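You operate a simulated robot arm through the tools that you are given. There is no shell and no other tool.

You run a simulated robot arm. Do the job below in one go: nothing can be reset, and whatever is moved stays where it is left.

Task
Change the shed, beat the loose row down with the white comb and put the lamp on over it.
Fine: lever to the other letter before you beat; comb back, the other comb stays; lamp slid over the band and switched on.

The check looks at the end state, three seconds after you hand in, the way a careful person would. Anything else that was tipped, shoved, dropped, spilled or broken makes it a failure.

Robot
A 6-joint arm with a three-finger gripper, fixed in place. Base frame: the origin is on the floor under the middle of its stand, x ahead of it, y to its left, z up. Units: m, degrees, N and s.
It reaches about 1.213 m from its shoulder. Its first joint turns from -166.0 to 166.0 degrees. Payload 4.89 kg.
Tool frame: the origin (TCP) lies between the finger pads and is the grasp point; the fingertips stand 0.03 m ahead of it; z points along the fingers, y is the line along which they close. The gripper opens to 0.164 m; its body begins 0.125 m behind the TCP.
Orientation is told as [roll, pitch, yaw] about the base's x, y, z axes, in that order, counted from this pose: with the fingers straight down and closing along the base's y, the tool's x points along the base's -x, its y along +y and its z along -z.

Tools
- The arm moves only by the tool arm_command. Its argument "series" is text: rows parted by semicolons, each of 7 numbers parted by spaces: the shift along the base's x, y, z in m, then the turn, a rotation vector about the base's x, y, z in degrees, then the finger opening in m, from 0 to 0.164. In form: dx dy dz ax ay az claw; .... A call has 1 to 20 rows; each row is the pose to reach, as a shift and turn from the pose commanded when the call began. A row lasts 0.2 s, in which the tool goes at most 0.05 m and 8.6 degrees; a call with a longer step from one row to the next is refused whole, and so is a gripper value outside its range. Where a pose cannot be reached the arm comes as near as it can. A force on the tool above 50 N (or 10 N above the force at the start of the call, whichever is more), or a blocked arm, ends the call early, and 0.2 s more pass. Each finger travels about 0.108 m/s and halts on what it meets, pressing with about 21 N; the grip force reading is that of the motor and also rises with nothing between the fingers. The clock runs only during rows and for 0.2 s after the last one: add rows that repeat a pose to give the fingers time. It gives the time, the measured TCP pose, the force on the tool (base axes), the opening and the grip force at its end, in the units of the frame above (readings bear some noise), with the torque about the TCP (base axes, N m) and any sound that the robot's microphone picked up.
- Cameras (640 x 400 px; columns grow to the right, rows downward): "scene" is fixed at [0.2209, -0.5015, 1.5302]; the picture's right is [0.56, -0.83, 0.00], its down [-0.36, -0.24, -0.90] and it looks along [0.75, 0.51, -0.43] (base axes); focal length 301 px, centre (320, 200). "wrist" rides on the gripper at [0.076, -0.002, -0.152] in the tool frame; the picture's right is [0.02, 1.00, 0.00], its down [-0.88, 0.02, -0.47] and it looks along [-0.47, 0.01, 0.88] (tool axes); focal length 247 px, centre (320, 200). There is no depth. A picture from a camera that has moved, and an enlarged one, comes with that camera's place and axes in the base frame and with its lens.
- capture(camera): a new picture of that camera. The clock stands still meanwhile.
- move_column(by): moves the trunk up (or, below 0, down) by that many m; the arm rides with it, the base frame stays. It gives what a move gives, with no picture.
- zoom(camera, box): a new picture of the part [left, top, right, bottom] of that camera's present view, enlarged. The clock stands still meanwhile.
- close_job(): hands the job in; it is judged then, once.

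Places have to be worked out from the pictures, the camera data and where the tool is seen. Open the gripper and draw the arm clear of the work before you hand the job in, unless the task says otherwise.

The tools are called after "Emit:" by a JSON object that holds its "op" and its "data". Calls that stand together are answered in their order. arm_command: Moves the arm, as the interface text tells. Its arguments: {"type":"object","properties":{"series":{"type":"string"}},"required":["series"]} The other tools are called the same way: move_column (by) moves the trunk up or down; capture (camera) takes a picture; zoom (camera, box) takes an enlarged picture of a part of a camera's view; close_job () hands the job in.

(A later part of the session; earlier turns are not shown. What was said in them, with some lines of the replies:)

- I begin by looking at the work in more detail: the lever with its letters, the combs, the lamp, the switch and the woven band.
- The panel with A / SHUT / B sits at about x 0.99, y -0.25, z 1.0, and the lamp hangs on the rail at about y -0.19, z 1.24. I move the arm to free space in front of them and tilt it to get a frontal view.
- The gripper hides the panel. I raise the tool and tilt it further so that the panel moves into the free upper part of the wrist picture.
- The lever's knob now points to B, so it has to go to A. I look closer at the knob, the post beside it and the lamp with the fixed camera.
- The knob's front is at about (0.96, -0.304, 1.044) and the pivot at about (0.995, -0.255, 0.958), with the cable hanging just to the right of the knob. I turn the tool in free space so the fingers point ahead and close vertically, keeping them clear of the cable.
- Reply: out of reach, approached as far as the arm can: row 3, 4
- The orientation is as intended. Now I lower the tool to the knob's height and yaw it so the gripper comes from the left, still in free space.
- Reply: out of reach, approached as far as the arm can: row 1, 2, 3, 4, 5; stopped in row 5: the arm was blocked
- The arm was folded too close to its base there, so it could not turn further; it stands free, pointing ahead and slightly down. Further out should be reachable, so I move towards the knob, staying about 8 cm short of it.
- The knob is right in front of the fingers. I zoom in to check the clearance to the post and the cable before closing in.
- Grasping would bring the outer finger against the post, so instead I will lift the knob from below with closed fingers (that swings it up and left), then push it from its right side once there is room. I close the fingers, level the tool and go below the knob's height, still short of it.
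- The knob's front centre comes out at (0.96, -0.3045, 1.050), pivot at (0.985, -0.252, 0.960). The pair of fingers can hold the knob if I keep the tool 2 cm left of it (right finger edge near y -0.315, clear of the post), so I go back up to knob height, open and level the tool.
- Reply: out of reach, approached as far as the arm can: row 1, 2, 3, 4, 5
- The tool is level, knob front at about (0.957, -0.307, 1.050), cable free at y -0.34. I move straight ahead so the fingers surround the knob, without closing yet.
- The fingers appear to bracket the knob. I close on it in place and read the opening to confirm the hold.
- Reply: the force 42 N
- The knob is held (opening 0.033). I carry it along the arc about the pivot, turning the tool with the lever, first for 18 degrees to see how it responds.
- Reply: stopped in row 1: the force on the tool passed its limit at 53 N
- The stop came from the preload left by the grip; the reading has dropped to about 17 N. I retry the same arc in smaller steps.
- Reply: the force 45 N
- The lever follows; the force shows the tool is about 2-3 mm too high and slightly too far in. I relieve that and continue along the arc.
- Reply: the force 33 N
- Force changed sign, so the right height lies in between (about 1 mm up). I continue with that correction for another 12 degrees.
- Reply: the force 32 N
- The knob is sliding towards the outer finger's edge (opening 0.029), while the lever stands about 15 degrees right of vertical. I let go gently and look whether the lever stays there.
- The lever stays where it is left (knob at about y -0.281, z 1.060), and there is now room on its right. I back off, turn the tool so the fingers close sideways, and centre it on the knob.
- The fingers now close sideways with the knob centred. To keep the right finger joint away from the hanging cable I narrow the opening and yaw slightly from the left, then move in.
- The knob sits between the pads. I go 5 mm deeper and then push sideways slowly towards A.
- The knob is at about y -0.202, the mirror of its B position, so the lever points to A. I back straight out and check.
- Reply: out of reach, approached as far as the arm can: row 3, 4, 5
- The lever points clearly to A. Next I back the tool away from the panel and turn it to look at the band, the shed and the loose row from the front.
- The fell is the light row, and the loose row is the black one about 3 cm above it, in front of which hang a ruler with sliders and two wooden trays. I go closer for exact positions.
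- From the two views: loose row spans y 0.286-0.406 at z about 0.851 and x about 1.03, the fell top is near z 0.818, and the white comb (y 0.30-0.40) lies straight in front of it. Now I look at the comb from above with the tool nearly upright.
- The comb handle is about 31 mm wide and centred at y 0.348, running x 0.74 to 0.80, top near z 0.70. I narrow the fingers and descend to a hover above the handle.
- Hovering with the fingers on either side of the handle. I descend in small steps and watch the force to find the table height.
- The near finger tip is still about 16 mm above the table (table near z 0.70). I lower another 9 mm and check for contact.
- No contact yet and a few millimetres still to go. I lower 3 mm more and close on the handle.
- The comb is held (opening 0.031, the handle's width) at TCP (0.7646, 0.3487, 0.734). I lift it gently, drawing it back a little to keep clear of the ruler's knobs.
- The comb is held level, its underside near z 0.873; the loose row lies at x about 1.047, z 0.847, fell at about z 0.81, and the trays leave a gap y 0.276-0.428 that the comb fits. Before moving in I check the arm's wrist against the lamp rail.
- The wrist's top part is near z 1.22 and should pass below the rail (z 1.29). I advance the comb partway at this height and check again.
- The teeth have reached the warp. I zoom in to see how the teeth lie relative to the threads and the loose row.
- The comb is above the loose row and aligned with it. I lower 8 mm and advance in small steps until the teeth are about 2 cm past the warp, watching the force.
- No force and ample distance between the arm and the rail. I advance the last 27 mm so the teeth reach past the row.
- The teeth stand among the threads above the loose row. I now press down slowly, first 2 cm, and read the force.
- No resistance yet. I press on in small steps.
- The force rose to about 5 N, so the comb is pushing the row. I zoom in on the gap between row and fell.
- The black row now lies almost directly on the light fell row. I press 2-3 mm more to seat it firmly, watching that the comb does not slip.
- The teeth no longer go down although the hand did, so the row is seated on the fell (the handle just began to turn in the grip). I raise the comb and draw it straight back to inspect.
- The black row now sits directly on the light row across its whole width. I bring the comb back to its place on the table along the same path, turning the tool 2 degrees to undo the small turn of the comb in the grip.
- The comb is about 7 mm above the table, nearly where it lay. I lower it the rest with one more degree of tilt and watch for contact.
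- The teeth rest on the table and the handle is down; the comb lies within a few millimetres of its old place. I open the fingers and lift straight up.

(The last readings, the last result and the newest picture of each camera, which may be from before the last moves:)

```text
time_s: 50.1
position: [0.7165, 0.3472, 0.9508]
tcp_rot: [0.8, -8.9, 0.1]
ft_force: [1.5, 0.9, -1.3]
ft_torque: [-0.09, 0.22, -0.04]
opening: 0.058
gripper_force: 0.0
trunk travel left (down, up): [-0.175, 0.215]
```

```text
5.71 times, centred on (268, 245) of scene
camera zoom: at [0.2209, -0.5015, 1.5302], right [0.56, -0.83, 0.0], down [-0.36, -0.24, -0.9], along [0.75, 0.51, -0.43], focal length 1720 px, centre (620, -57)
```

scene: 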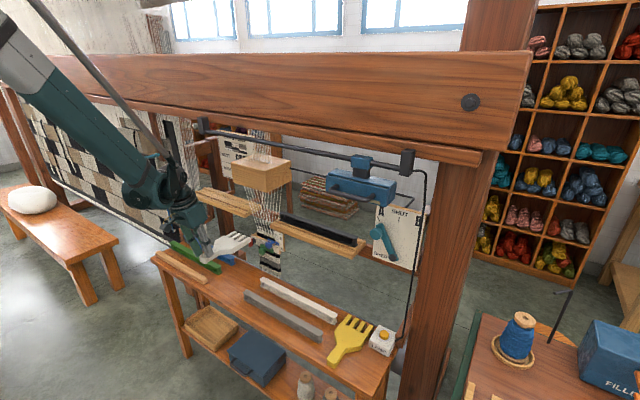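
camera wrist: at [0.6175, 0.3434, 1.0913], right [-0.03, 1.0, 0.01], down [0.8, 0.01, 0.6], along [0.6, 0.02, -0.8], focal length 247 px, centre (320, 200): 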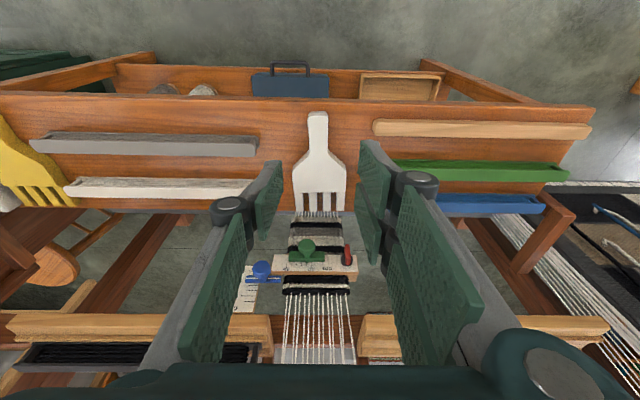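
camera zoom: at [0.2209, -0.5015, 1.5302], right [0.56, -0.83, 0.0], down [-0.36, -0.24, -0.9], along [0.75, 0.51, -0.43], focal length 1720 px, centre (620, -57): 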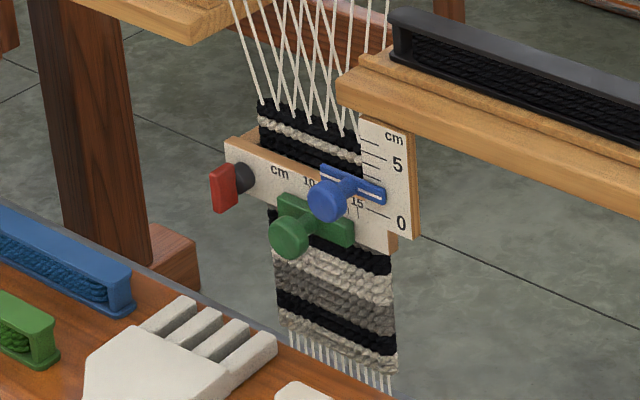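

The comb is back and the rulers' sliders are untouched. Next the lamp: I move the tool to free space in front of it, tilted forward, to see its handle.

Emit:
{"op": "arm_command", "data": {"series": "-0.012 -0.0386 0.0207 0 -3.64 0 0.07; -0.024 -0.0772 0.0414 0 -7.28 0 0.08; -0.036 -0.1158 0.0621 0 -10.9 0 0.09; -0.048 -0.1544 0.0828 0 -14.6 0 0.1; -0.06 -0.193 0.1035 0 -18.2 0 0.11; -0.072 -0.2316 0.1242 0 -21.8 0 0.12; -0.084 -0.2702 0.1449 0 -25.5 0 0.13; -0.096 -0.3088 0.1656 0 -29.1 0 0.14; -0.106 -0.3474 0.1863 0 -32.8 0 0.15; -0.112 -0.386 0.207 0 -36.4 0 0.15; -0.115 -0.4246 0.2277 0 -40 0 0.15; -0.115 -0.4632 0.2484 0 -43.7 0 0.15; -0.115 -0.5018 0.2691 0 -47.3 0 0.15; -0.115 -0.5404 0.2898 0 -51 0 0.15"}}

Emit:
{"op": "capture", "data": {"camera": "wrist"}}

Emit:
{"op": "capture", "data": {"camera": "scene"}}

```text
time_s: 53.1
position: [0.5972, -0.1924, 1.2434]
tcp_rot: [0.5, -60.0, 0.3]
ft_force: [0.7, 0.3, -0.2]
ft_torque: [-0.05, 0.0, -0.08]
opening: 0.1503
gripper_force: 0.2
trunk travel left (down, up): [-0.175, 0.215]
```

```text
taken
camera wrist: at [0.4294, -0.1967, 1.2542], right [-0.02, 1.0, -0.01], down [0.03, 0.02, 1.0], along [1.0, 0.02, -0.03], focal length 247 px, centre (320, 200)
```

wrist: 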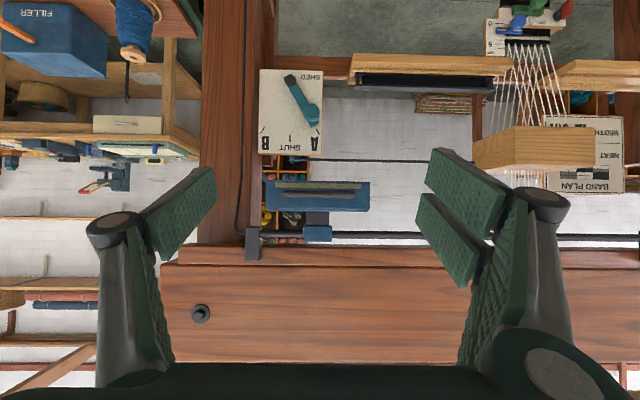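

```text
taken
```

scene: 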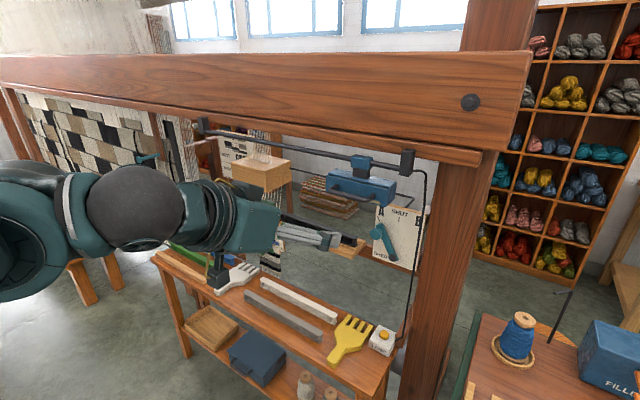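

The lamp is in view between the open fingers. I zoom in on it to fix its position.

Emit:
{"op": "zoom", "data": {"camera": "wrist", "box": [220, 150, 420, 270]}}

Emit:
{"op": "zoom", "data": {"camera": "scene", "box": [315, 140, 425, 215]}}

```text
3.20 times, centred on (320, 210) of wrist
camera zoom: at [0.4294, -0.1967, 1.2542], right [-0.02, 1.0, -0.01], down [0.03, 0.02, 1.0], along [1.0, 0.02, -0.03], focal length 790 px, centre (320, 168)
```

zoom: 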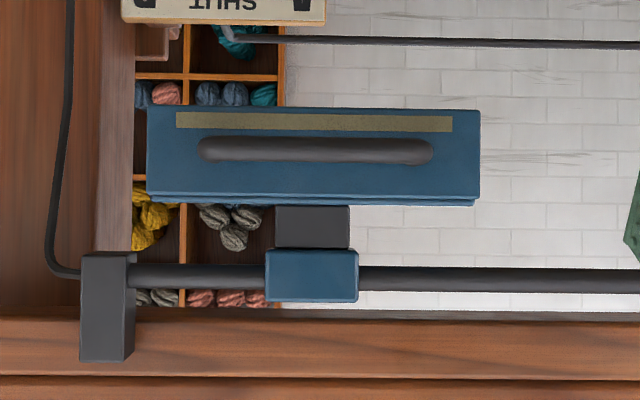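

```text
5.33 times, centred on (370, 178) of scene
camera zoom: at [0.2209, -0.5015, 1.5302], right [0.56, -0.83, 0.0], down [-0.36, -0.24, -0.9], along [0.75, 0.51, -0.43], focal length 1605 px, centre (53, 320)
```

zoom: 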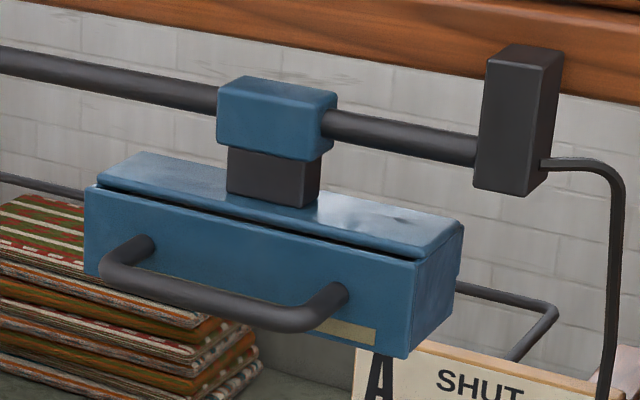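

The lamp handle is a U about 0.11 m wide, centred at (0.795, -0.193, 1.235), lamp face at x about 0.835. I tilt the tool a little more and move in so the open fingers straddle the handle on both sides.

Emit:
{"op": "arm_command", "data": {"series": "0.02 0 -0.002 0 -5 0 0.15; 0.05 0 -0.003 0 -10 0 0.15; 0.09 -0.001 -0.005 0 -15 0 0.15; 0.13 -0.001 -0.006 0 -15 0 0.15; 0.155 -0.001 -0.006 0 -15 0 0.15"}}

Emit:
{"op": "capture", "data": {"camera": "wrist"}}

Emit:
{"op": "zoom", "data": {"camera": "scene", "box": [290, 130, 430, 230]}}

```text
time_s: 54.3
position: [0.7563, -0.1942, 1.2381]
tcp_rot: [0.2, -74.9, 0.3]
ft_force: [-0.9, -0.3, 0.3]
ft_torque: [0.0, 0.03, 0.02]
opening: 0.15
gripper_force: 0.0
trunk travel left (down, up): [-0.175, 0.215]
```

```text
taken
camera wrist: at [0.5896, -0.1985, 1.2046], right [-0.02, 1.0, -0.02], down [-0.23, 0.01, 0.97], along [0.97, 0.02, 0.23], focal length 247 px, centre (320, 200)
```

wrist: 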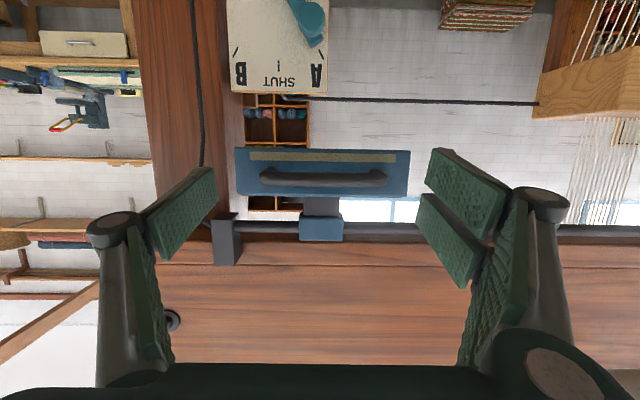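

```text
4.00 times, centred on (360, 180) of scene
camera zoom: at [0.2209, -0.5015, 1.5302], right [0.56, -0.83, 0.0], down [-0.36, -0.24, -0.9], along [0.75, 0.51, -0.43], focal length 1204 px, centre (160, 280)
```

zoom: 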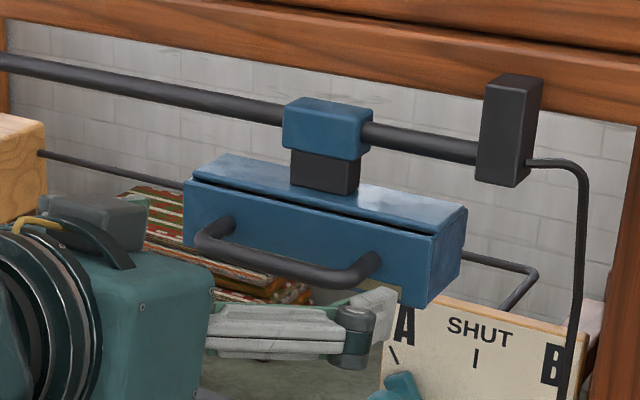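

Everything lines up with the handle. I go the last 3 cm and close the fingers gently on the handle's two sides.

Emit:
{"op": "arm_command", "data": {"series": "0.012 0.001 -0.001 0 0 0 0.15; 0.024 0.001 -0.001 0 0 0 0.15; 0.032 0.001 -0.001 0 0 0 0.15; 0.032 0.001 -0.001 0 0 0 0.135; 0.032 0.001 -0.001 0 0 0 0.12; 0.032 0.001 -0.001 0 0 0 0.11; 0.032 0.001 -0.001 0 0 0 0.1; 0.032 0.001 -0.001 0 0 0 0.1"}}

Emit:
{"op": "capture", "data": {"camera": "wrist"}}

Emit:
{"op": "zoom", "data": {"camera": "scene", "box": [290, 130, 430, 230]}}

```text
time_s: 56.1
position: [0.7864, -0.1917, 1.2367]
tcp_rot: [0.2, -74.9, 0.7]
ft_force: [-11.1, 26.4, 1.9]
ft_torque: [0.28, 0.15, 1.78]
opening: 0.1099
gripper_force: 45.0
trunk travel left (down, up): [-0.175, 0.215]
```

```text
taken
camera wrist: at [0.6206, -0.1959, 1.2036], right [-0.02, 1.0, -0.02], down [-0.23, 0.01, 0.97], along [0.97, 0.02, 0.23], focal length 247 px, centre (320, 200)
```

wrist: 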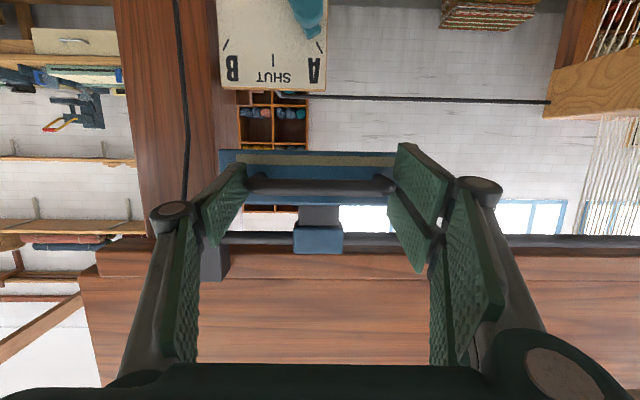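

```text
4.00 times, centred on (360, 180) of scene
camera zoom: at [0.2209, -0.5015, 1.5302], right [0.56, -0.83, 0.0], down [-0.36, -0.24, -0.9], along [0.75, 0.51, -0.43], focal length 1204 px, centre (160, 280)
```

zoom: 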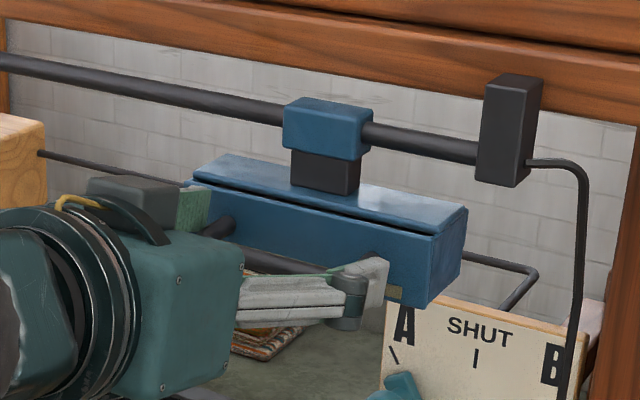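

The handle is held (opening 0.110), slightly off centre. I start sliding the lamp to the left, slowly at first to see the force.

Emit:
{"op": "arm_command", "data": {"series": "0 0.002 0 0 0 0 0.1; 0 0.006 0 0 0 0 0.1; 0 0.012 0 0 0 0 0.1; 0 0.02 0 0 0 0 0.1; 0 0.03 0 0 0 0 0.1"}}

Emit:
{"op": "zoom", "data": {"camera": "scene", "box": [290, 130, 430, 230]}}

```text
time_s: 57.3
position: [0.7872, -0.1641, 1.2389]
tcp_rot: [0.3, -74.9, 0.4]
ft_force: [-7.9, -0.3, -6.3]
ft_torque: [1.13, 0.25, -0.06]
opening: 0.1097
gripper_force: 44.9
trunk travel left (down, up): [-0.175, 0.215]
```

```text
4.00 times, centred on (360, 180) of scene
camera zoom: at [0.2209, -0.5015, 1.5302], right [0.56, -0.83, 0.0], down [-0.36, -0.24, -0.9], along [0.75, 0.51, -0.43], focal length 1204 px, centre (160, 280)
```

zoom: 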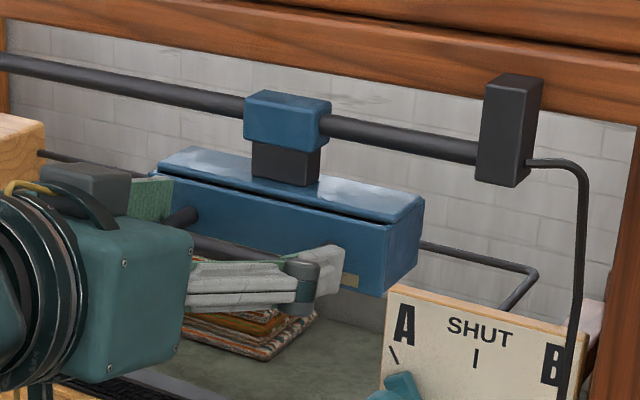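

The lamp slides freely with the hand. I continue along the rail in longer strokes.

Emit:
{"op": "arm_command", "data": {"series": "0 0.015 0 0 0 0 0.1; 0 0.035 0 0 0 0 0.1; 0 0.055 0 0 0 0 0.1; 0 0.075 0 0 0 0 0.1; 0 0.095 0 0 0 0 0.1; 0 0.115 0 0 0 0 0.1; 0 0.135 0 0 0 0 0.1; 0 0.155 0 0 0 0 0.1; 0 0.175 0 0 0 0 0.1; 0 0.195 0 0 0 0 0.1; 0 0.21 0 0 0 0 0.1; 0 0.22 0 0 0 0 0.1"}}

Emit:
{"op": "capture", "data": {"camera": "scene"}}

Emit:
{"op": "capture", "data": {"camera": "wrist"}}

```text
time_s: 59.9
position: [0.7853, 0.0565, 1.2377]
tcp_rot: [0.3, -75.1, 0.6]
ft_force: [-3.0, -0.5, 15.2]
ft_torque: [1.06, -0.52, -0.2]
opening: 0.1095
gripper_force: 44.8
trunk travel left (down, up): [-0.175, 0.215]
stopped in row 12: the force on the tool passed its limit at 52 N (the readings are from after the stop); the commanded pose is now the measured one
```

```text
taken
```

scene: 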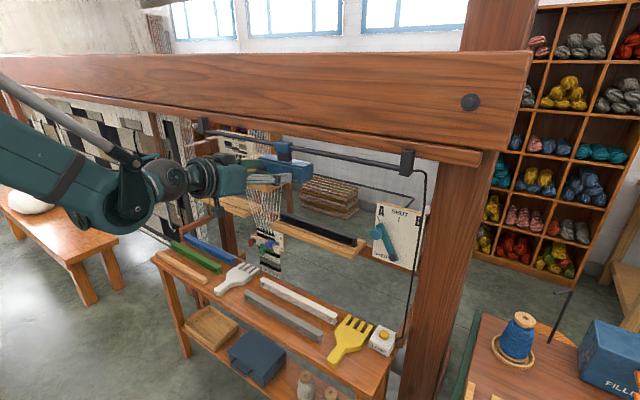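

```text
taken
camera wrist: at [0.6207, 0.0526, 1.2037], right [-0.02, 1.0, -0.02], down [-0.23, 0.01, 0.97], along [0.97, 0.02, 0.23], focal length 247 px, centre (320, 200)
```

wrist: 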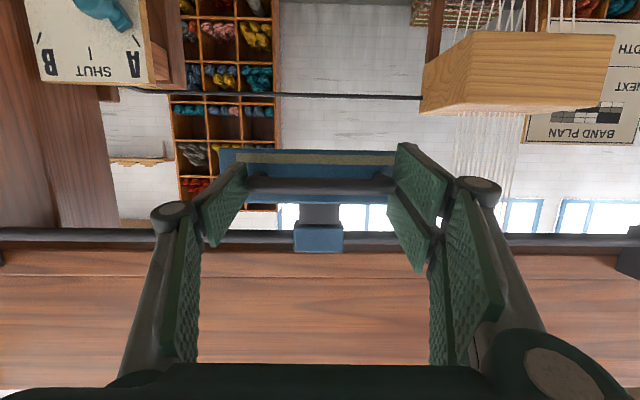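

The lamp is halfway (y about 0.06); the stop came from clamping forces building up during the motion. I loosen the grip to a cage with 2-3 mm play and go on pushing.

Emit:
{"op": "arm_command", "data": {"series": "0 0 0 0 0 0 0.113; 0 0 0 0 0 0 0.116; 0 0.01 0 0 0 0 0.116; 0 0.025 0 0 0 0 0.116; 0 0.04 0 0 0 0 0.116; 0 0.06 0 0 0 0 0.116; 0 0.08 0 0 0 0 0.116; 0 0.1 0 0 0 0 0.116; 0 0.12 0 0 0 0 0.116; 0 0.135 0 0 0 0 0.116; 0 0.145 0 0 0 0 0.116; 0 0.15 0 0 0 0 0.116"}}

Emit:
{"op": "capture", "data": {"camera": "wrist"}}

Emit:
{"op": "capture", "data": {"camera": "scene"}}

```text
time_s: 62.5
position: [0.7869, 0.2058, 1.2368]
tcp_rot: [0.5, -75.1, 0.4]
ft_force: [-0.9, -1.1, -0.6]
ft_torque: [0.0, -0.02, -0.03]
opening: 0.1164
gripper_force: 0.8
trunk travel left (down, up): [-0.175, 0.215]
```

```text
taken
camera wrist: at [0.6214, 0.2026, 1.2032], right [-0.02, 1.0, -0.02], down [-0.23, 0.01, 0.97], along [0.97, 0.02, 0.23], focal length 247 px, centre (320, 200)
```

wrist: 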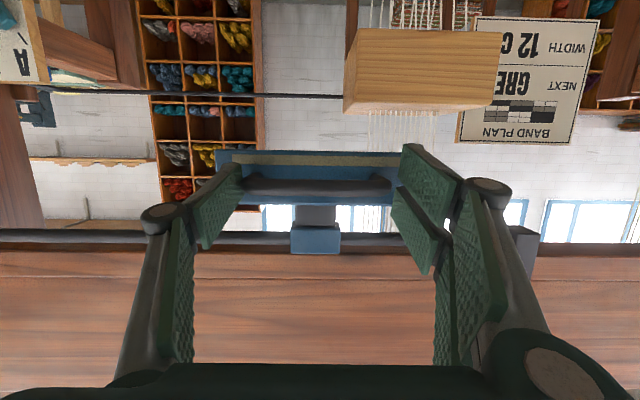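

```text
taken
```

scene: 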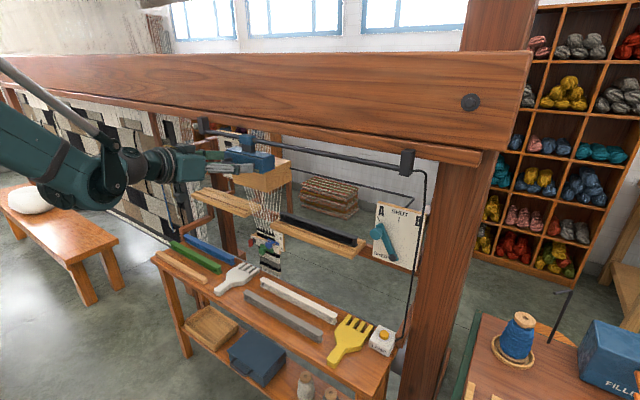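

The cage works with no load. The lamp is at y about 0.204 and the band's middle at about 0.346, so I push 14 cm further.

Emit:
{"op": "arm_command", "data": {"series": "0 0.01 0 0 0 0 0.116; 0 0.025 0 0 0 0 0.116; 0 0.045 0 0 0 0 0.116; 0 0.065 0 0 0 0 0.116; 0 0.085 0 0 0 0 0.116; 0 0.105 0 0 0 0 0.116; 0 0.12 0 0 0 0 0.116; 0 0.133 0 0 0 0 0.116; 0 0.142 0 0 0 0 0.116"}}

Emit:
{"op": "capture", "data": {"camera": "wrist"}}

Emit:
{"op": "zoom", "data": {"camera": "scene", "box": [180, 100, 320, 200]}}

```text
time_s: 64.5
position: [0.7874, 0.3498, 1.2382]
tcp_rot: [0.3, -75.1, 0.5]
ft_force: [-0.4, -0.5, -0.1]
ft_torque: [0.01, 0.01, 0.02]
opening: 0.1161
gripper_force: 0.5
trunk travel left (down, up): [-0.175, 0.215]
```

```text
taken
camera wrist: at [0.6212, 0.3456, 1.2038], right [-0.02, 1.0, -0.02], down [-0.23, 0.01, 0.97], along [0.97, 0.02, 0.23], focal length 247 px, centre (320, 200)
```

wrist: 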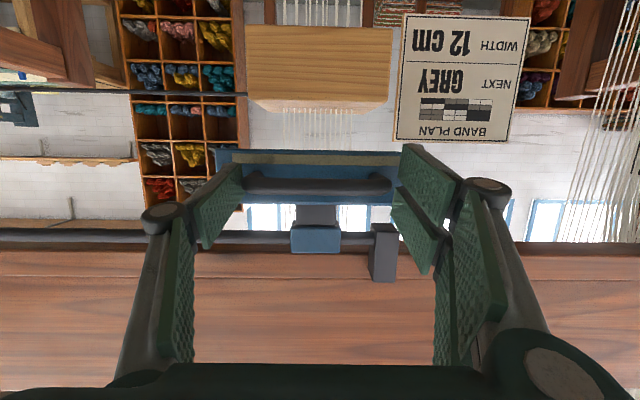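

```text
4.00 times, centred on (250, 150) of scene
camera zoom: at [0.2209, -0.5015, 1.5302], right [0.56, -0.83, 0.0], down [-0.36, -0.24, -0.9], along [0.75, 0.51, -0.43], focal length 1204 px, centre (600, 400)
```

zoom: 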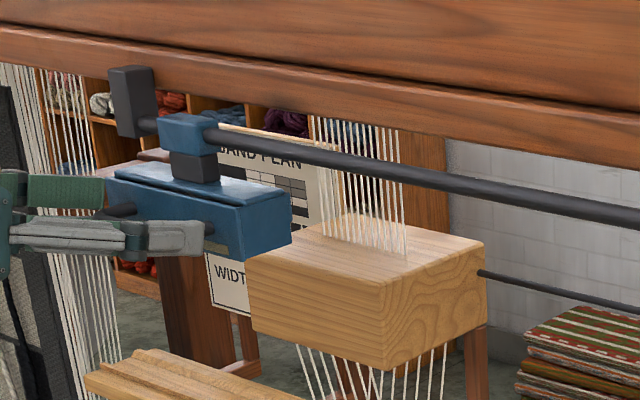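

The carriage is in line with the middle of the warp (y about 0.347). I open the fingers and back straight out.

Emit:
{"op": "arm_command", "data": {"series": "0 -0.003 0 0 0 0 0.13; 0 -0.003 0 0 0 0 0.15; 0 -0.003 0 0 0 0 0.15; -0.03 -0.003 0 0 0 0 0.15; -0.07 -0.003 0 0 0 0 0.15; -0.11 -0.003 0 0 0 0 0.15; -0.15 -0.003 0 0 0 0 0.15"}}

Emit:
{"op": "capture", "data": {"camera": "wrist"}}

Emit:
{"op": "zoom", "data": {"camera": "scene", "box": [330, 300, 430, 380]}}

Emit:
{"op": "capture", "data": {"camera": "scene"}}

```text
time_s: 66.1
position: [0.6363, 0.3469, 1.2371]
tcp_rot: [0.3, -75.0, 0.5]
ft_force: [1.2, 0.4, -0.3]
ft_torque: [-0.03, -0.05, -0.06]
opening: 0.15
gripper_force: 0.0
trunk travel left (down, up): [-0.175, 0.215]
```

```text
taken
camera wrist: at [0.4709, 0.342, 1.2027], right [-0.02, 1.0, -0.02], down [-0.23, 0.01, 0.97], along [0.97, 0.02, 0.23], focal length 247 px, centre (320, 200)
```

wrist: 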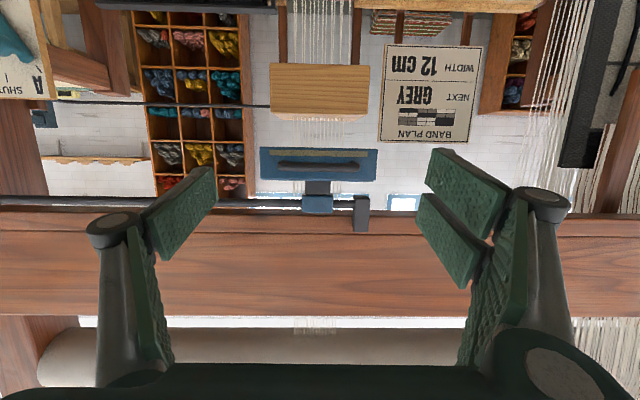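

```text
5.00 times, centred on (380, 340) of scene
camera zoom: at [0.2209, -0.5015, 1.5302], right [0.56, -0.83, 0.0], down [-0.36, -0.24, -0.9], along [0.75, 0.51, -0.43], focal length 1505 px, centre (20, -500)
```

zoom: 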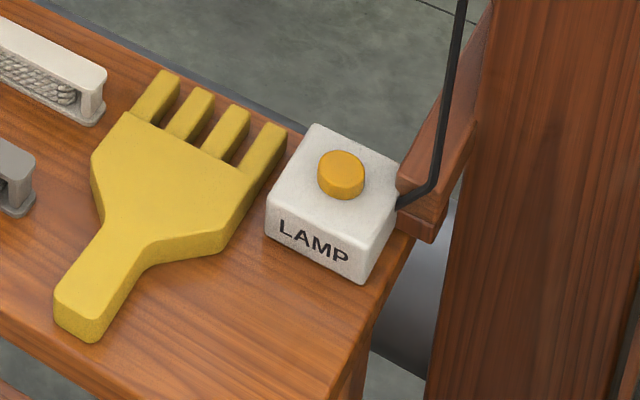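

```text
taken
```

scene: 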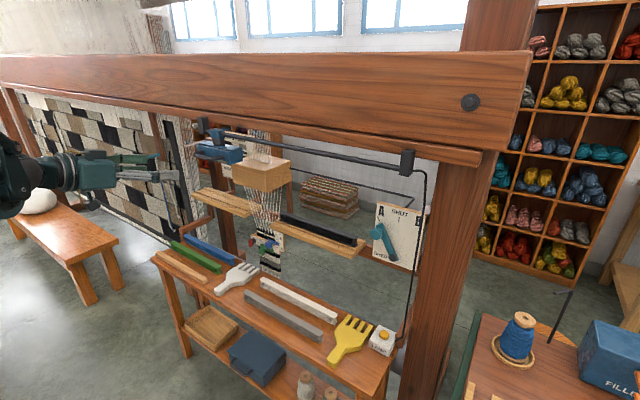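

The lamp stays over the band; the lever is at A and everything else is in place. Now to the LAMP button, at about (0.896, -0.281, 0.743): I close the fingers and move above it, tilted so the hand stays away from the cable.

Emit:
{"op": "arm_command", "data": {"series": "0 -0.04 -0.005 0 0 0 0.12; 0 -0.082 -0.015 0 2 0 0.09; 0 -0.124 -0.03 0 4 0 0.06; 0 -0.166 -0.05 0 6 0 0.03; 0.005 -0.208 -0.07 0 8 0 0.0; 0.01 -0.25 -0.09 0 10 0 0.0; 0.02 -0.292 -0.11 0 12.5 0 0.0; 0.03 -0.334 -0.13 0 15 0 0.0; 0.04 -0.376 -0.15 0 17.5 0 0.0; 0.05 -0.418 -0.17 0 20 0 0.0; 0.06 -0.46 -0.19 0 22.5 0 0.0; 0.07 -0.502 -0.21 0 25 0 0.0; 0.08 -0.544 -0.23 0 27.5 0 0.0; 0.09 -0.586 -0.25 0 30 0 0.0; 0.1 -0.62 -0.27 0 30 0 0.0; 0.115 -0.635 -0.287 0 30 0 0.0"}}

Emit:
{"op": "capture", "data": {"camera": "wrist"}}

Emit:
{"op": "zoom", "data": {"camera": "scene", "box": [280, 230, 440, 370]}}

```text
time_s: 69.5
position: [0.7518, -0.2885, 0.9506]
tcp_rot: [0.6, -45.0, 0.3]
ft_force: [-0.6, 0.5, 0.4]
ft_torque: [-0.08, -0.06, -0.09]
opening: 0.0
gripper_force: 21.5
trunk travel left (down, up): [-0.175, 0.215]
```

```text
taken
camera wrist: at [0.5914, -0.293, 1.0051], right [-0.03, 1.0, -0.01], down [0.29, 0.01, 0.96], along [0.96, 0.02, -0.29], focal length 247 px, centre (320, 200)
```

wrist: 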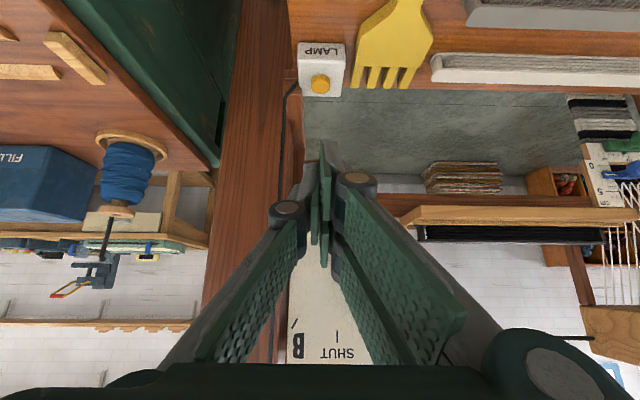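

```text
2.86 times, centred on (360, 300) of scene
camera zoom: at [0.2209, -0.5015, 1.5302], right [0.56, -0.83, 0.0], down [-0.36, -0.24, -0.9], along [0.75, 0.51, -0.43], focal length 860 px, centre (206, -86)
```

zoom: 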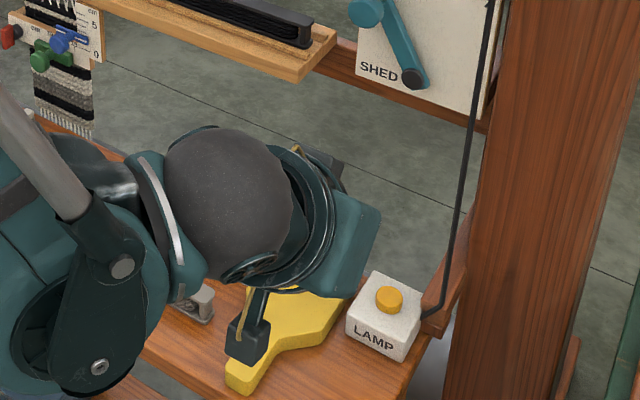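

The button shows at y about -0.288; its x and height are less certain. I lower the tool by 9 cm for a second view with a good baseline.

Emit:
{"op": "arm_command", "data": {"series": "0 0 -0.045 0 0 0 0; 0 0 -0.09 0 0 0 0; 0.02 0 -0.09 0 0 0 0"}}

Emit:
{"op": "zoom", "data": {"camera": "wrist", "box": [240, 20, 440, 180]}}

Emit:
{"op": "zoom", "data": {"camera": "scene", "box": [310, 260, 430, 370]}}

```text
time_s: 70.3
position: [0.7734, -0.2914, 0.8588]
tcp_rot: [0.6, -45.0, 0.2]
ft_force: [-0.3, 0.6, 0.6]
ft_torque: [0.02, 0.02, 0.01]
opening: 0.0004
gripper_force: 20.8
trunk travel left (down, up): [-0.175, 0.215]
```

```text
2.50 times, centred on (340, 100) of wrist
camera zoom: at [0.6126, -0.2946, 0.9137], right [-0.03, 1.0, -0.01], down [0.29, 0.01, 0.96], along [0.96, 0.02, -0.29], focal length 617 px, centre (270, 450)
```

zoom: 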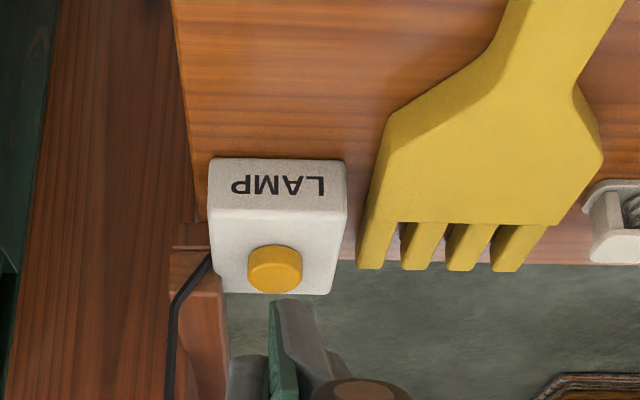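

```text
3.64 times, centred on (370, 315) of scene
camera zoom: at [0.2209, -0.5015, 1.5302], right [0.56, -0.83, 0.0], down [-0.36, -0.24, -0.9], along [0.75, 0.51, -0.43], focal length 1094 px, centre (138, -218)
```

zoom: 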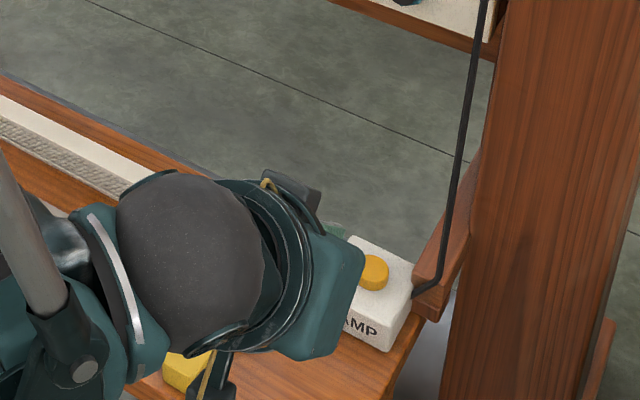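

Combining the views, the button's top is at about (0.902, -0.287, 0.732). I move the closed fingertip to hover about 2 cm above it and look again.

Emit:
{"op": "arm_command", "data": {"series": "0.035 -0.001 -0.01 0 0 0 0; 0.07 -0.002 -0.025 0 0 0 0; 0.105 -0.003 -0.045 0 0 0 0; 0.13 -0.0035 -0.058 0 0 0 0"}}

Emit:
{"op": "zoom", "data": {"camera": "wrist", "box": [240, 80, 400, 220]}}

Emit:
{"op": "zoom", "data": {"camera": "scene", "box": [330, 270, 430, 360]}}

```text
time_s: 71.3
position: [0.9027, -0.2929, 0.803]
tcp_rot: [0.6, -45.0, 0.2]
ft_force: [-1.2, 0.6, 1.4]
ft_torque: [0.01, -0.03, 0.0]
opening: 0.0
gripper_force: 21.5
trunk travel left (down, up): [-0.175, 0.215]
```

```text
2.86 times, centred on (320, 150) of wrist
camera zoom: at [0.7421, -0.2967, 0.8576], right [-0.03, 1.0, -0.01], down [0.29, 0.01, 0.96], along [0.96, 0.02, -0.29], focal length 706 px, centre (320, 343)
```

zoom: 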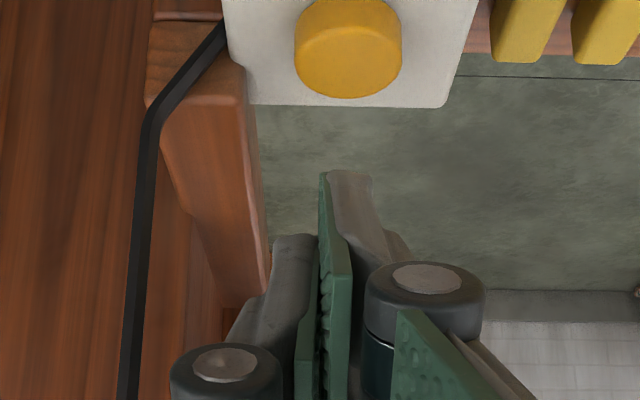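

```text
4.44 times, centred on (380, 315) of scene
camera zoom: at [0.2209, -0.5015, 1.5302], right [0.56, -0.83, 0.0], down [-0.36, -0.24, -0.9], along [0.75, 0.51, -0.43], focal length 1338 px, centre (53, -311)
```

zoom: 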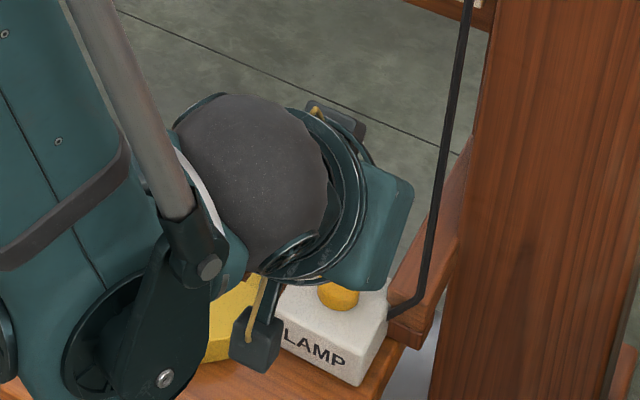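

The fingertip is lined up over the button. I press straight down in small steps and watch force and sound.

Emit:
{"op": "arm_command", "data": {"series": "0.002 0 -0.008 0 0 0 0; 0.002 0 -0.014 0 0 0 0; 0.002 0 -0.02 0 0 0 0; 0.002 0 -0.024 0 0 0 0; 0.002 0 -0.027 0 0 0 0"}}

Emit:
{"op": "zoom", "data": {"camera": "wrist", "box": [240, 80, 400, 220]}}

```text
time_s: 72.5
position: [0.9038, -0.2926, 0.7743]
tcp_rot: [0.6, -45.0, 0.2]
ft_force: [0.7, 0.0, 0.3]
ft_torque: [0.0, -0.02, -0.04]
opening: 0.0
gripper_force: 21.2
trunk travel left (down, up): [-0.175, 0.215]
```

```text
2.86 times, centred on (320, 150) of wrist
camera zoom: at [0.7439, -0.2968, 0.8291], right [-0.03, 1.0, -0.01], down [0.29, 0.01, 0.96], along [0.96, 0.02, -0.29], focal length 706 px, centre (320, 343)
```

zoom: 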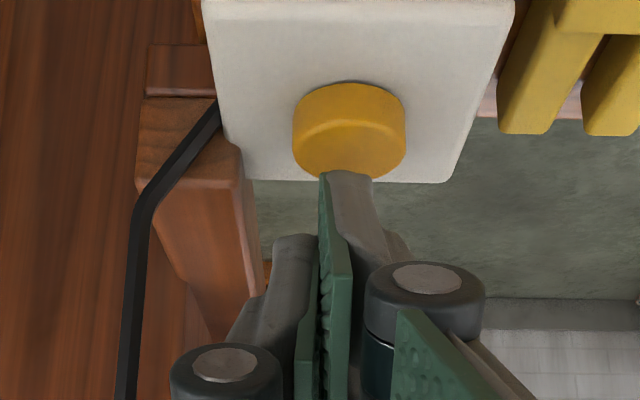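

The tip is just above the button, slightly behind its centre. I shift 6 mm towards the robot and press on.

Emit:
{"op": "arm_command", "data": {"series": "-0.003 0 0.002 0 0 0 0; -0.007 0 0.001 0 0 0 0; -0.007 0 -0.002 0 0 0 0; -0.007 0 -0.004 0 0 0 0; -0.007 0 -0.006 0 0 0 0"}}

Emit:
{"op": "capture", "data": {"camera": "scene"}}

Emit:
{"op": "zoom", "data": {"camera": "wrist", "box": [240, 80, 400, 220]}}

```text
time_s: 73.7
position: [0.8973, -0.2927, 0.7695]
tcp_rot: [0.5, -45.0, 0.1]
ft_force: [-0.2, -0.4, 0.9]
ft_torque: [-0.02, 0.02, -0.03]
opening: 0.0002
gripper_force: 20.9
trunk travel left (down, up): [-0.175, 0.215]
```

```text
taken
```

scene: 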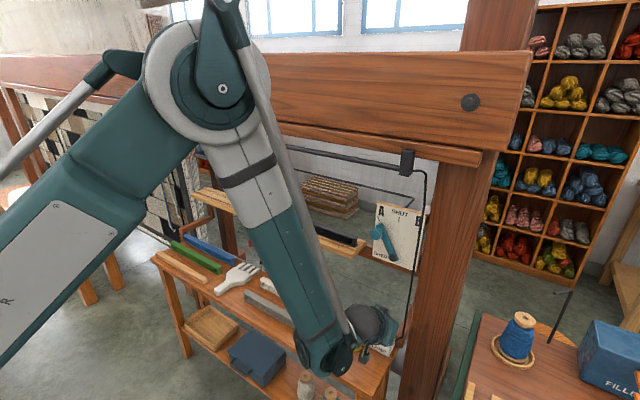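

```text
2.86 times, centred on (320, 150) of wrist
camera zoom: at [0.7364, -0.297, 0.8237], right [-0.03, 1.0, -0.01], down [0.29, 0.01, 0.96], along [0.96, 0.02, -0.29], focal length 706 px, centre (320, 343)
```

zoom: 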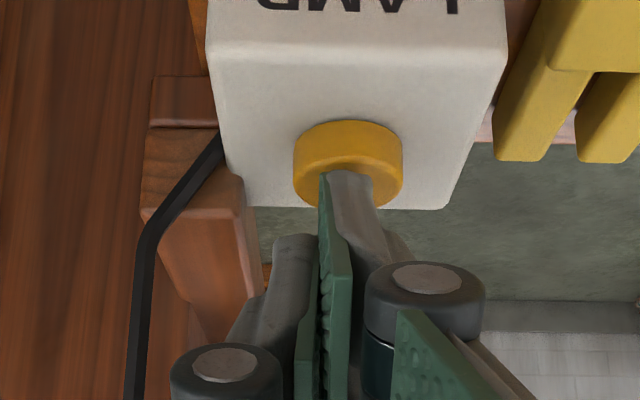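

The tip is over the middle of the button but not yet in contact. I press further in small steps.

Emit:
{"op": "arm_command", "data": {"series": "0 0 -0.002 0 0 0 0; 0 0 -0.004 0 0 0 0; 0 0 -0.006 0 0 0 0"}}

Emit:
{"op": "zoom", "data": {"camera": "wrist", "box": [240, 80, 400, 220]}}

```text
time_s: 74.5
position: [0.8966, -0.2932, 0.7624]
tcp_rot: [0.6, -44.9, 0.2]
ft_force: [-1.1, -0.4, 3.0]
ft_torque: [0.0, 0.04, 0.03]
opening: 0.0
gripper_force: 20.7
trunk travel left (down, up): [-0.175, 0.215]
heard: click
```

```text
2.86 times, centred on (320, 150) of wrist
camera zoom: at [0.7365, -0.2973, 0.8175], right [-0.03, 1.0, -0.01], down [0.29, 0.01, 0.96], along [0.96, 0.02, -0.29], focal length 706 px, centre (320, 343)
```

zoom: 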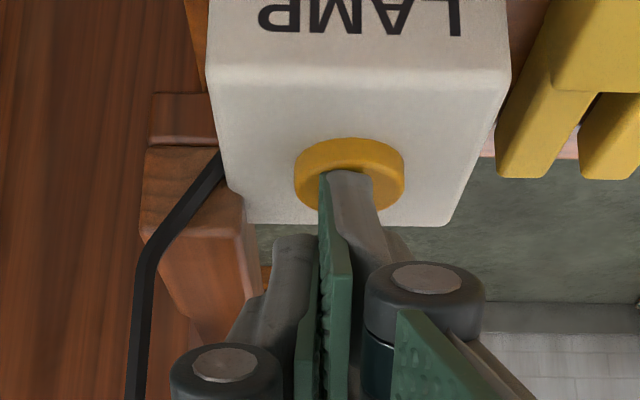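

A click was heard, so the switch has been pressed once. I lift straight up and away without touching it again, then look at the lamp.

Emit:
{"op": "arm_command", "data": {"series": "0 0 0.005 0 0 0 0; 0 0 0.02 0 0 0 0; -0.01 0 0.05 0 0 0 0; -0.04 0.005 0.08 0 0 0 0; -0.08 0.02 0.11 0 0 0 0; -0.12 0.05 0.14 0 0 0 0; -0.16 0.08 0.17 0 0 0 0"}}

Emit:
{"op": "capture", "data": {"camera": "scene"}}

Emit:
{"op": "capture", "data": {"camera": "wrist"}}

```text
refused: row 5 steps farther than a row can; nothing moved
```

```text
taken
```

scene: 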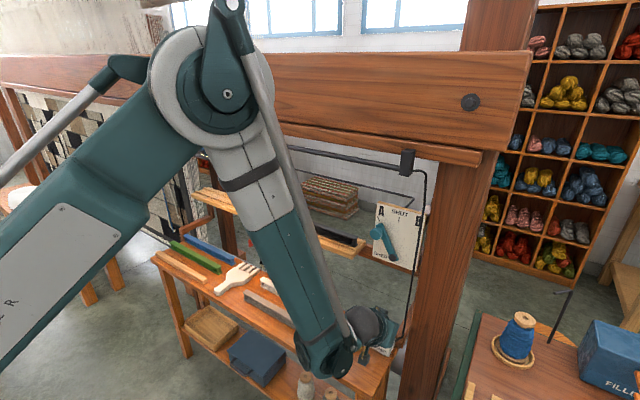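

```text
taken
camera wrist: at [0.7365, -0.2973, 0.8175], right [-0.03, 1.0, -0.01], down [0.29, 0.01, 0.96], along [0.96, 0.02, -0.29], focal length 247 px, centre (320, 200)
```

wrist: 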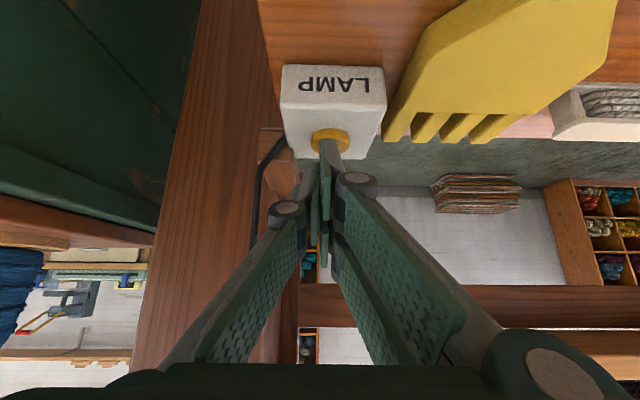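

One step was too long and nothing moved, so I repeat the lift with shorter steps.

Emit:
{"op": "arm_command", "data": {"series": "0 0 0.005 0 0 0 0; 0 0 0.02 0 0 0 0; -0.01 0 0.05 0 0 0 0; -0.035 0.005 0.08 0 0 0 0; -0.065 0.01 0.11 0 0 0 0; -0.095 0.02 0.14 0 0 0 0; -0.125 0.03 0.17 0 0 0 0; -0.16 0.035 0.2 0 0 0 0; -0.195 0.04 0.23 0 0 0 0; -0.23 0.045 0.26 0 0 0 0"}}

Emit:
{"op": "capture", "data": {"camera": "scene"}}

Emit:
{"op": "capture", "data": {"camera": "wrist"}}

```text
time_s: 76.7
position: [0.6675, -0.2469, 1.0212]
tcp_rot: [0.7, -44.9, 0.2]
ft_force: [2.5, -0.1, -0.8]
ft_torque: [0.11, 0.13, 0.09]
opening: 0.0
gripper_force: 21.2
trunk travel left (down, up): [-0.175, 0.215]
```

```text
taken
```

scene: 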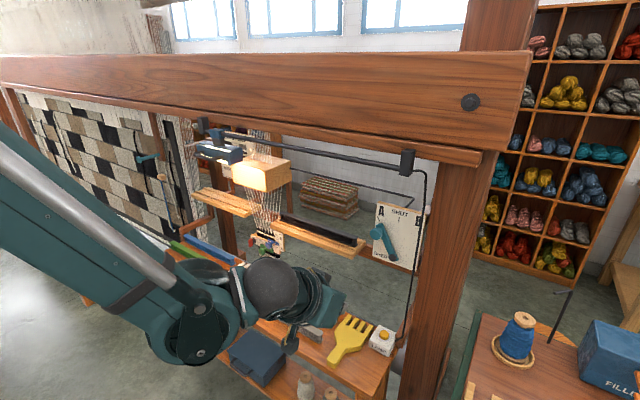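

```text
taken
camera wrist: at [0.5065, -0.2524, 1.0755], right [-0.03, 1.0, -0.01], down [0.29, 0.01, 0.96], along [0.96, 0.02, -0.29], focal length 247 px, centre (320, 200)
```

wrist: 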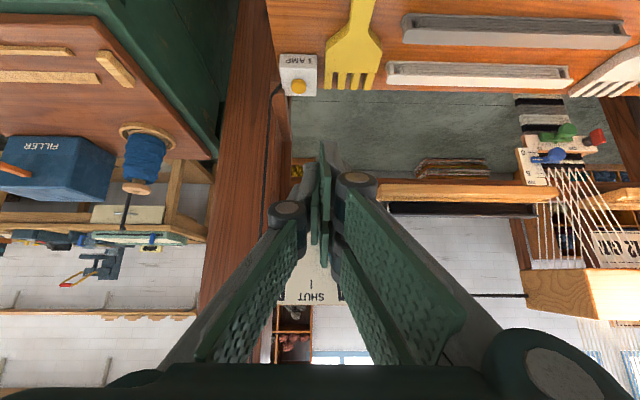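

The lamp is lit over the band. I open the gripper and draw the arm back to a clear place, then check everything once more.

Emit:
{"op": "arm_command", "data": {"series": "-0.02 0.02 0.03 0 3 0 0.02; -0.04 0.03 0.065 0 6 0 0.05; -0.06 0.045 0.1 0 9 0 0.08; -0.08 0.06 0.135 0 12 0 0.1; -0.1 0.075 0.17 0 15 0 0.12; -0.11 0.09 0.205 0 18 0 0.14; -0.12 0.1 0.24 0 21 0 0.15; -0.12 0.11 0.27 0 24 0 0.15; -0.12 0.12 0.3 0 27 0 0.15"}}

Emit:
{"op": "capture", "data": {"camera": "scene"}}

Emit:
{"op": "capture", "data": {"camera": "wrist"}}

```text
time_s: 78.7
position: [0.5458, -0.1278, 1.3229]
tcp_rot: [0.8, -18.0, 0.2]
ft_force: [-0.5, 0.1, -0.1]
ft_torque: [0.01, -0.05, 0.01]
opening: 0.1499
gripper_force: 0.0
trunk travel left (down, up): [-0.175, 0.215]
```

```text
taken
```

scene: 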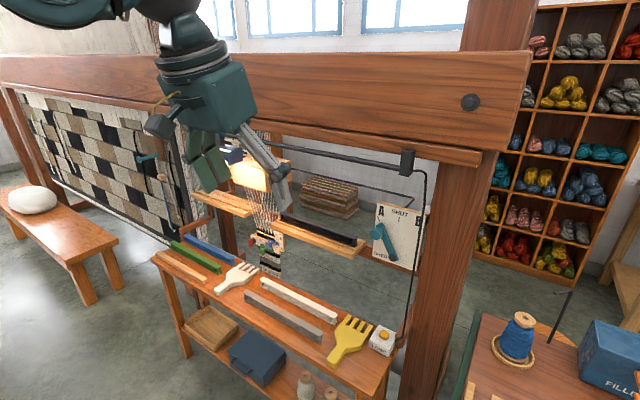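

```text
taken
camera wrist: at [0.427, -0.1326, 1.4449], right [-0.03, 1.0, 0.01], down [0.69, 0.01, 0.72], along [0.72, 0.02, -0.69], focal length 247 px, centre (320, 200)
```

wrist: 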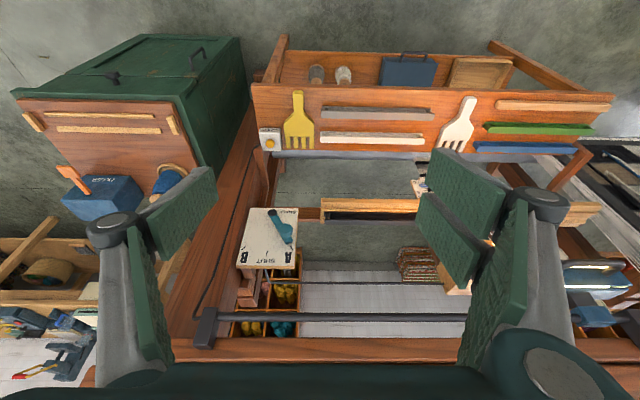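

The arm is clear and open. A last close check of the band, the lever, the combs and the lamp.

Emit:
{"op": "zoom", "data": {"camera": "scene", "box": [235, 200, 305, 280]}}

Emit:
{"op": "zoom", "data": {"camera": "scene", "box": [330, 190, 430, 270]}}

Emit:
{"op": "zoom", "data": {"camera": "scene", "box": [150, 230, 420, 400]}}

Emit:
{"op": "zoom", "data": {"camera": "scene", "box": [180, 110, 320, 210]}}

```text
5.00 times, centred on (270, 240) of scene
camera zoom: at [0.2209, -0.5015, 1.5302], right [0.56, -0.83, 0.0], down [-0.36, -0.24, -0.9], along [0.75, 0.51, -0.43], focal length 1505 px, centre (570, 0)
```

zoom: 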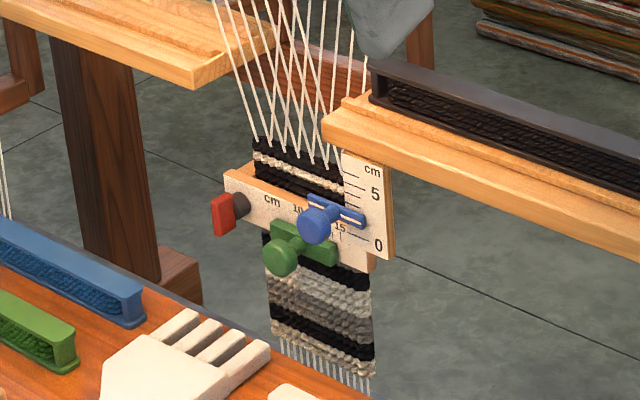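

```text
5.00 times, centred on (380, 230) of scene
camera zoom: at [0.2209, -0.5015, 1.5302], right [0.56, -0.83, 0.0], down [-0.36, -0.24, -0.9], along [0.75, 0.51, -0.43], focal length 1505 px, centre (20, 50)
```

zoom: 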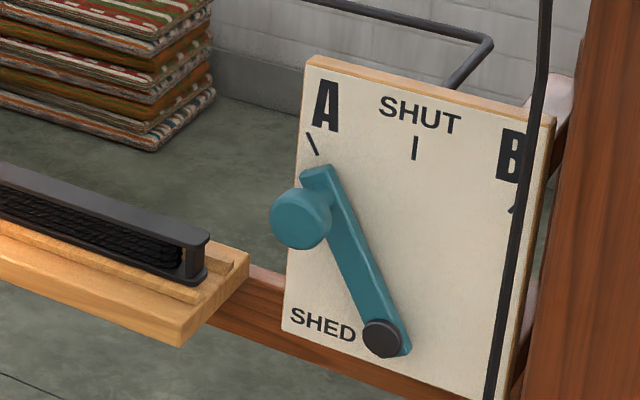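

```text
2.35 times, centred on (285, 315) of scene
camera zoom: at [0.2209, -0.5015, 1.5302], right [0.56, -0.83, 0.0], down [-0.36, -0.24, -0.9], along [0.75, 0.51, -0.43], focal length 708 px, centre (402, -71)
```

zoom: 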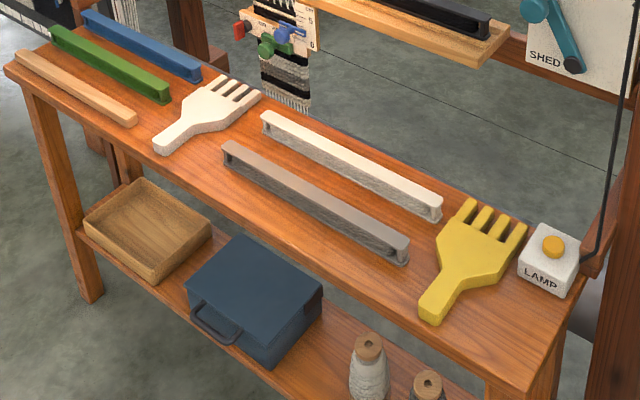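

```text
4.00 times, centred on (250, 160) of scene
camera zoom: at [0.2209, -0.5015, 1.5302], right [0.56, -0.83, 0.0], down [-0.36, -0.24, -0.9], along [0.75, 0.51, -0.43], focal length 1204 px, centre (600, 360)
```

zoom: 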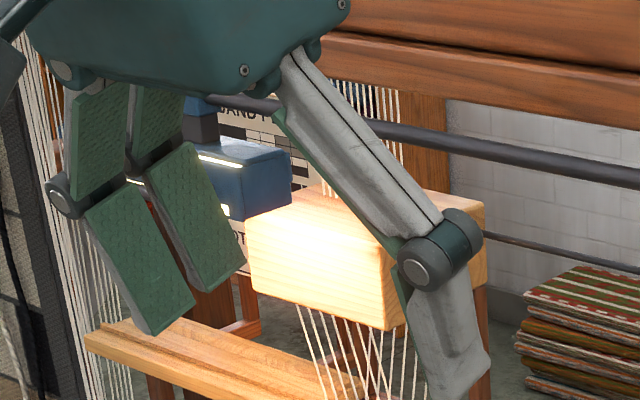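

Everything checks out: the lever points to A, the black row sits on the fell, and the white comb is back within a few millimetres. The yellow comb is untouched, and the lamp is lit over the band. The arm is clear with the gripper open, so I hand the job in.

Emit:
{"op": "close_job", "data": {}}

```text
The job is handed in.
```

The job is handed in. The shed is changed, the loose row is beaten down and the lamp is on over the band.

- **Shed:** the lever went from B to A before I beat, and it still points at the A mark.
- **Loose row:** the loose black row now sits directly on the light fell row across its full width.
- **Combs:** the white comb is back on the table within a few millimetres of where it lay, turned by about a degree. The yellow comb was not touched.
- **Lamp:** it is centred over the band. I pressed the switch once, heard a click, and the pictures show it lit.

In the last pictures the ruler sliders and the other things on the table look unmoved. The arm is drawn back with the gripper open.
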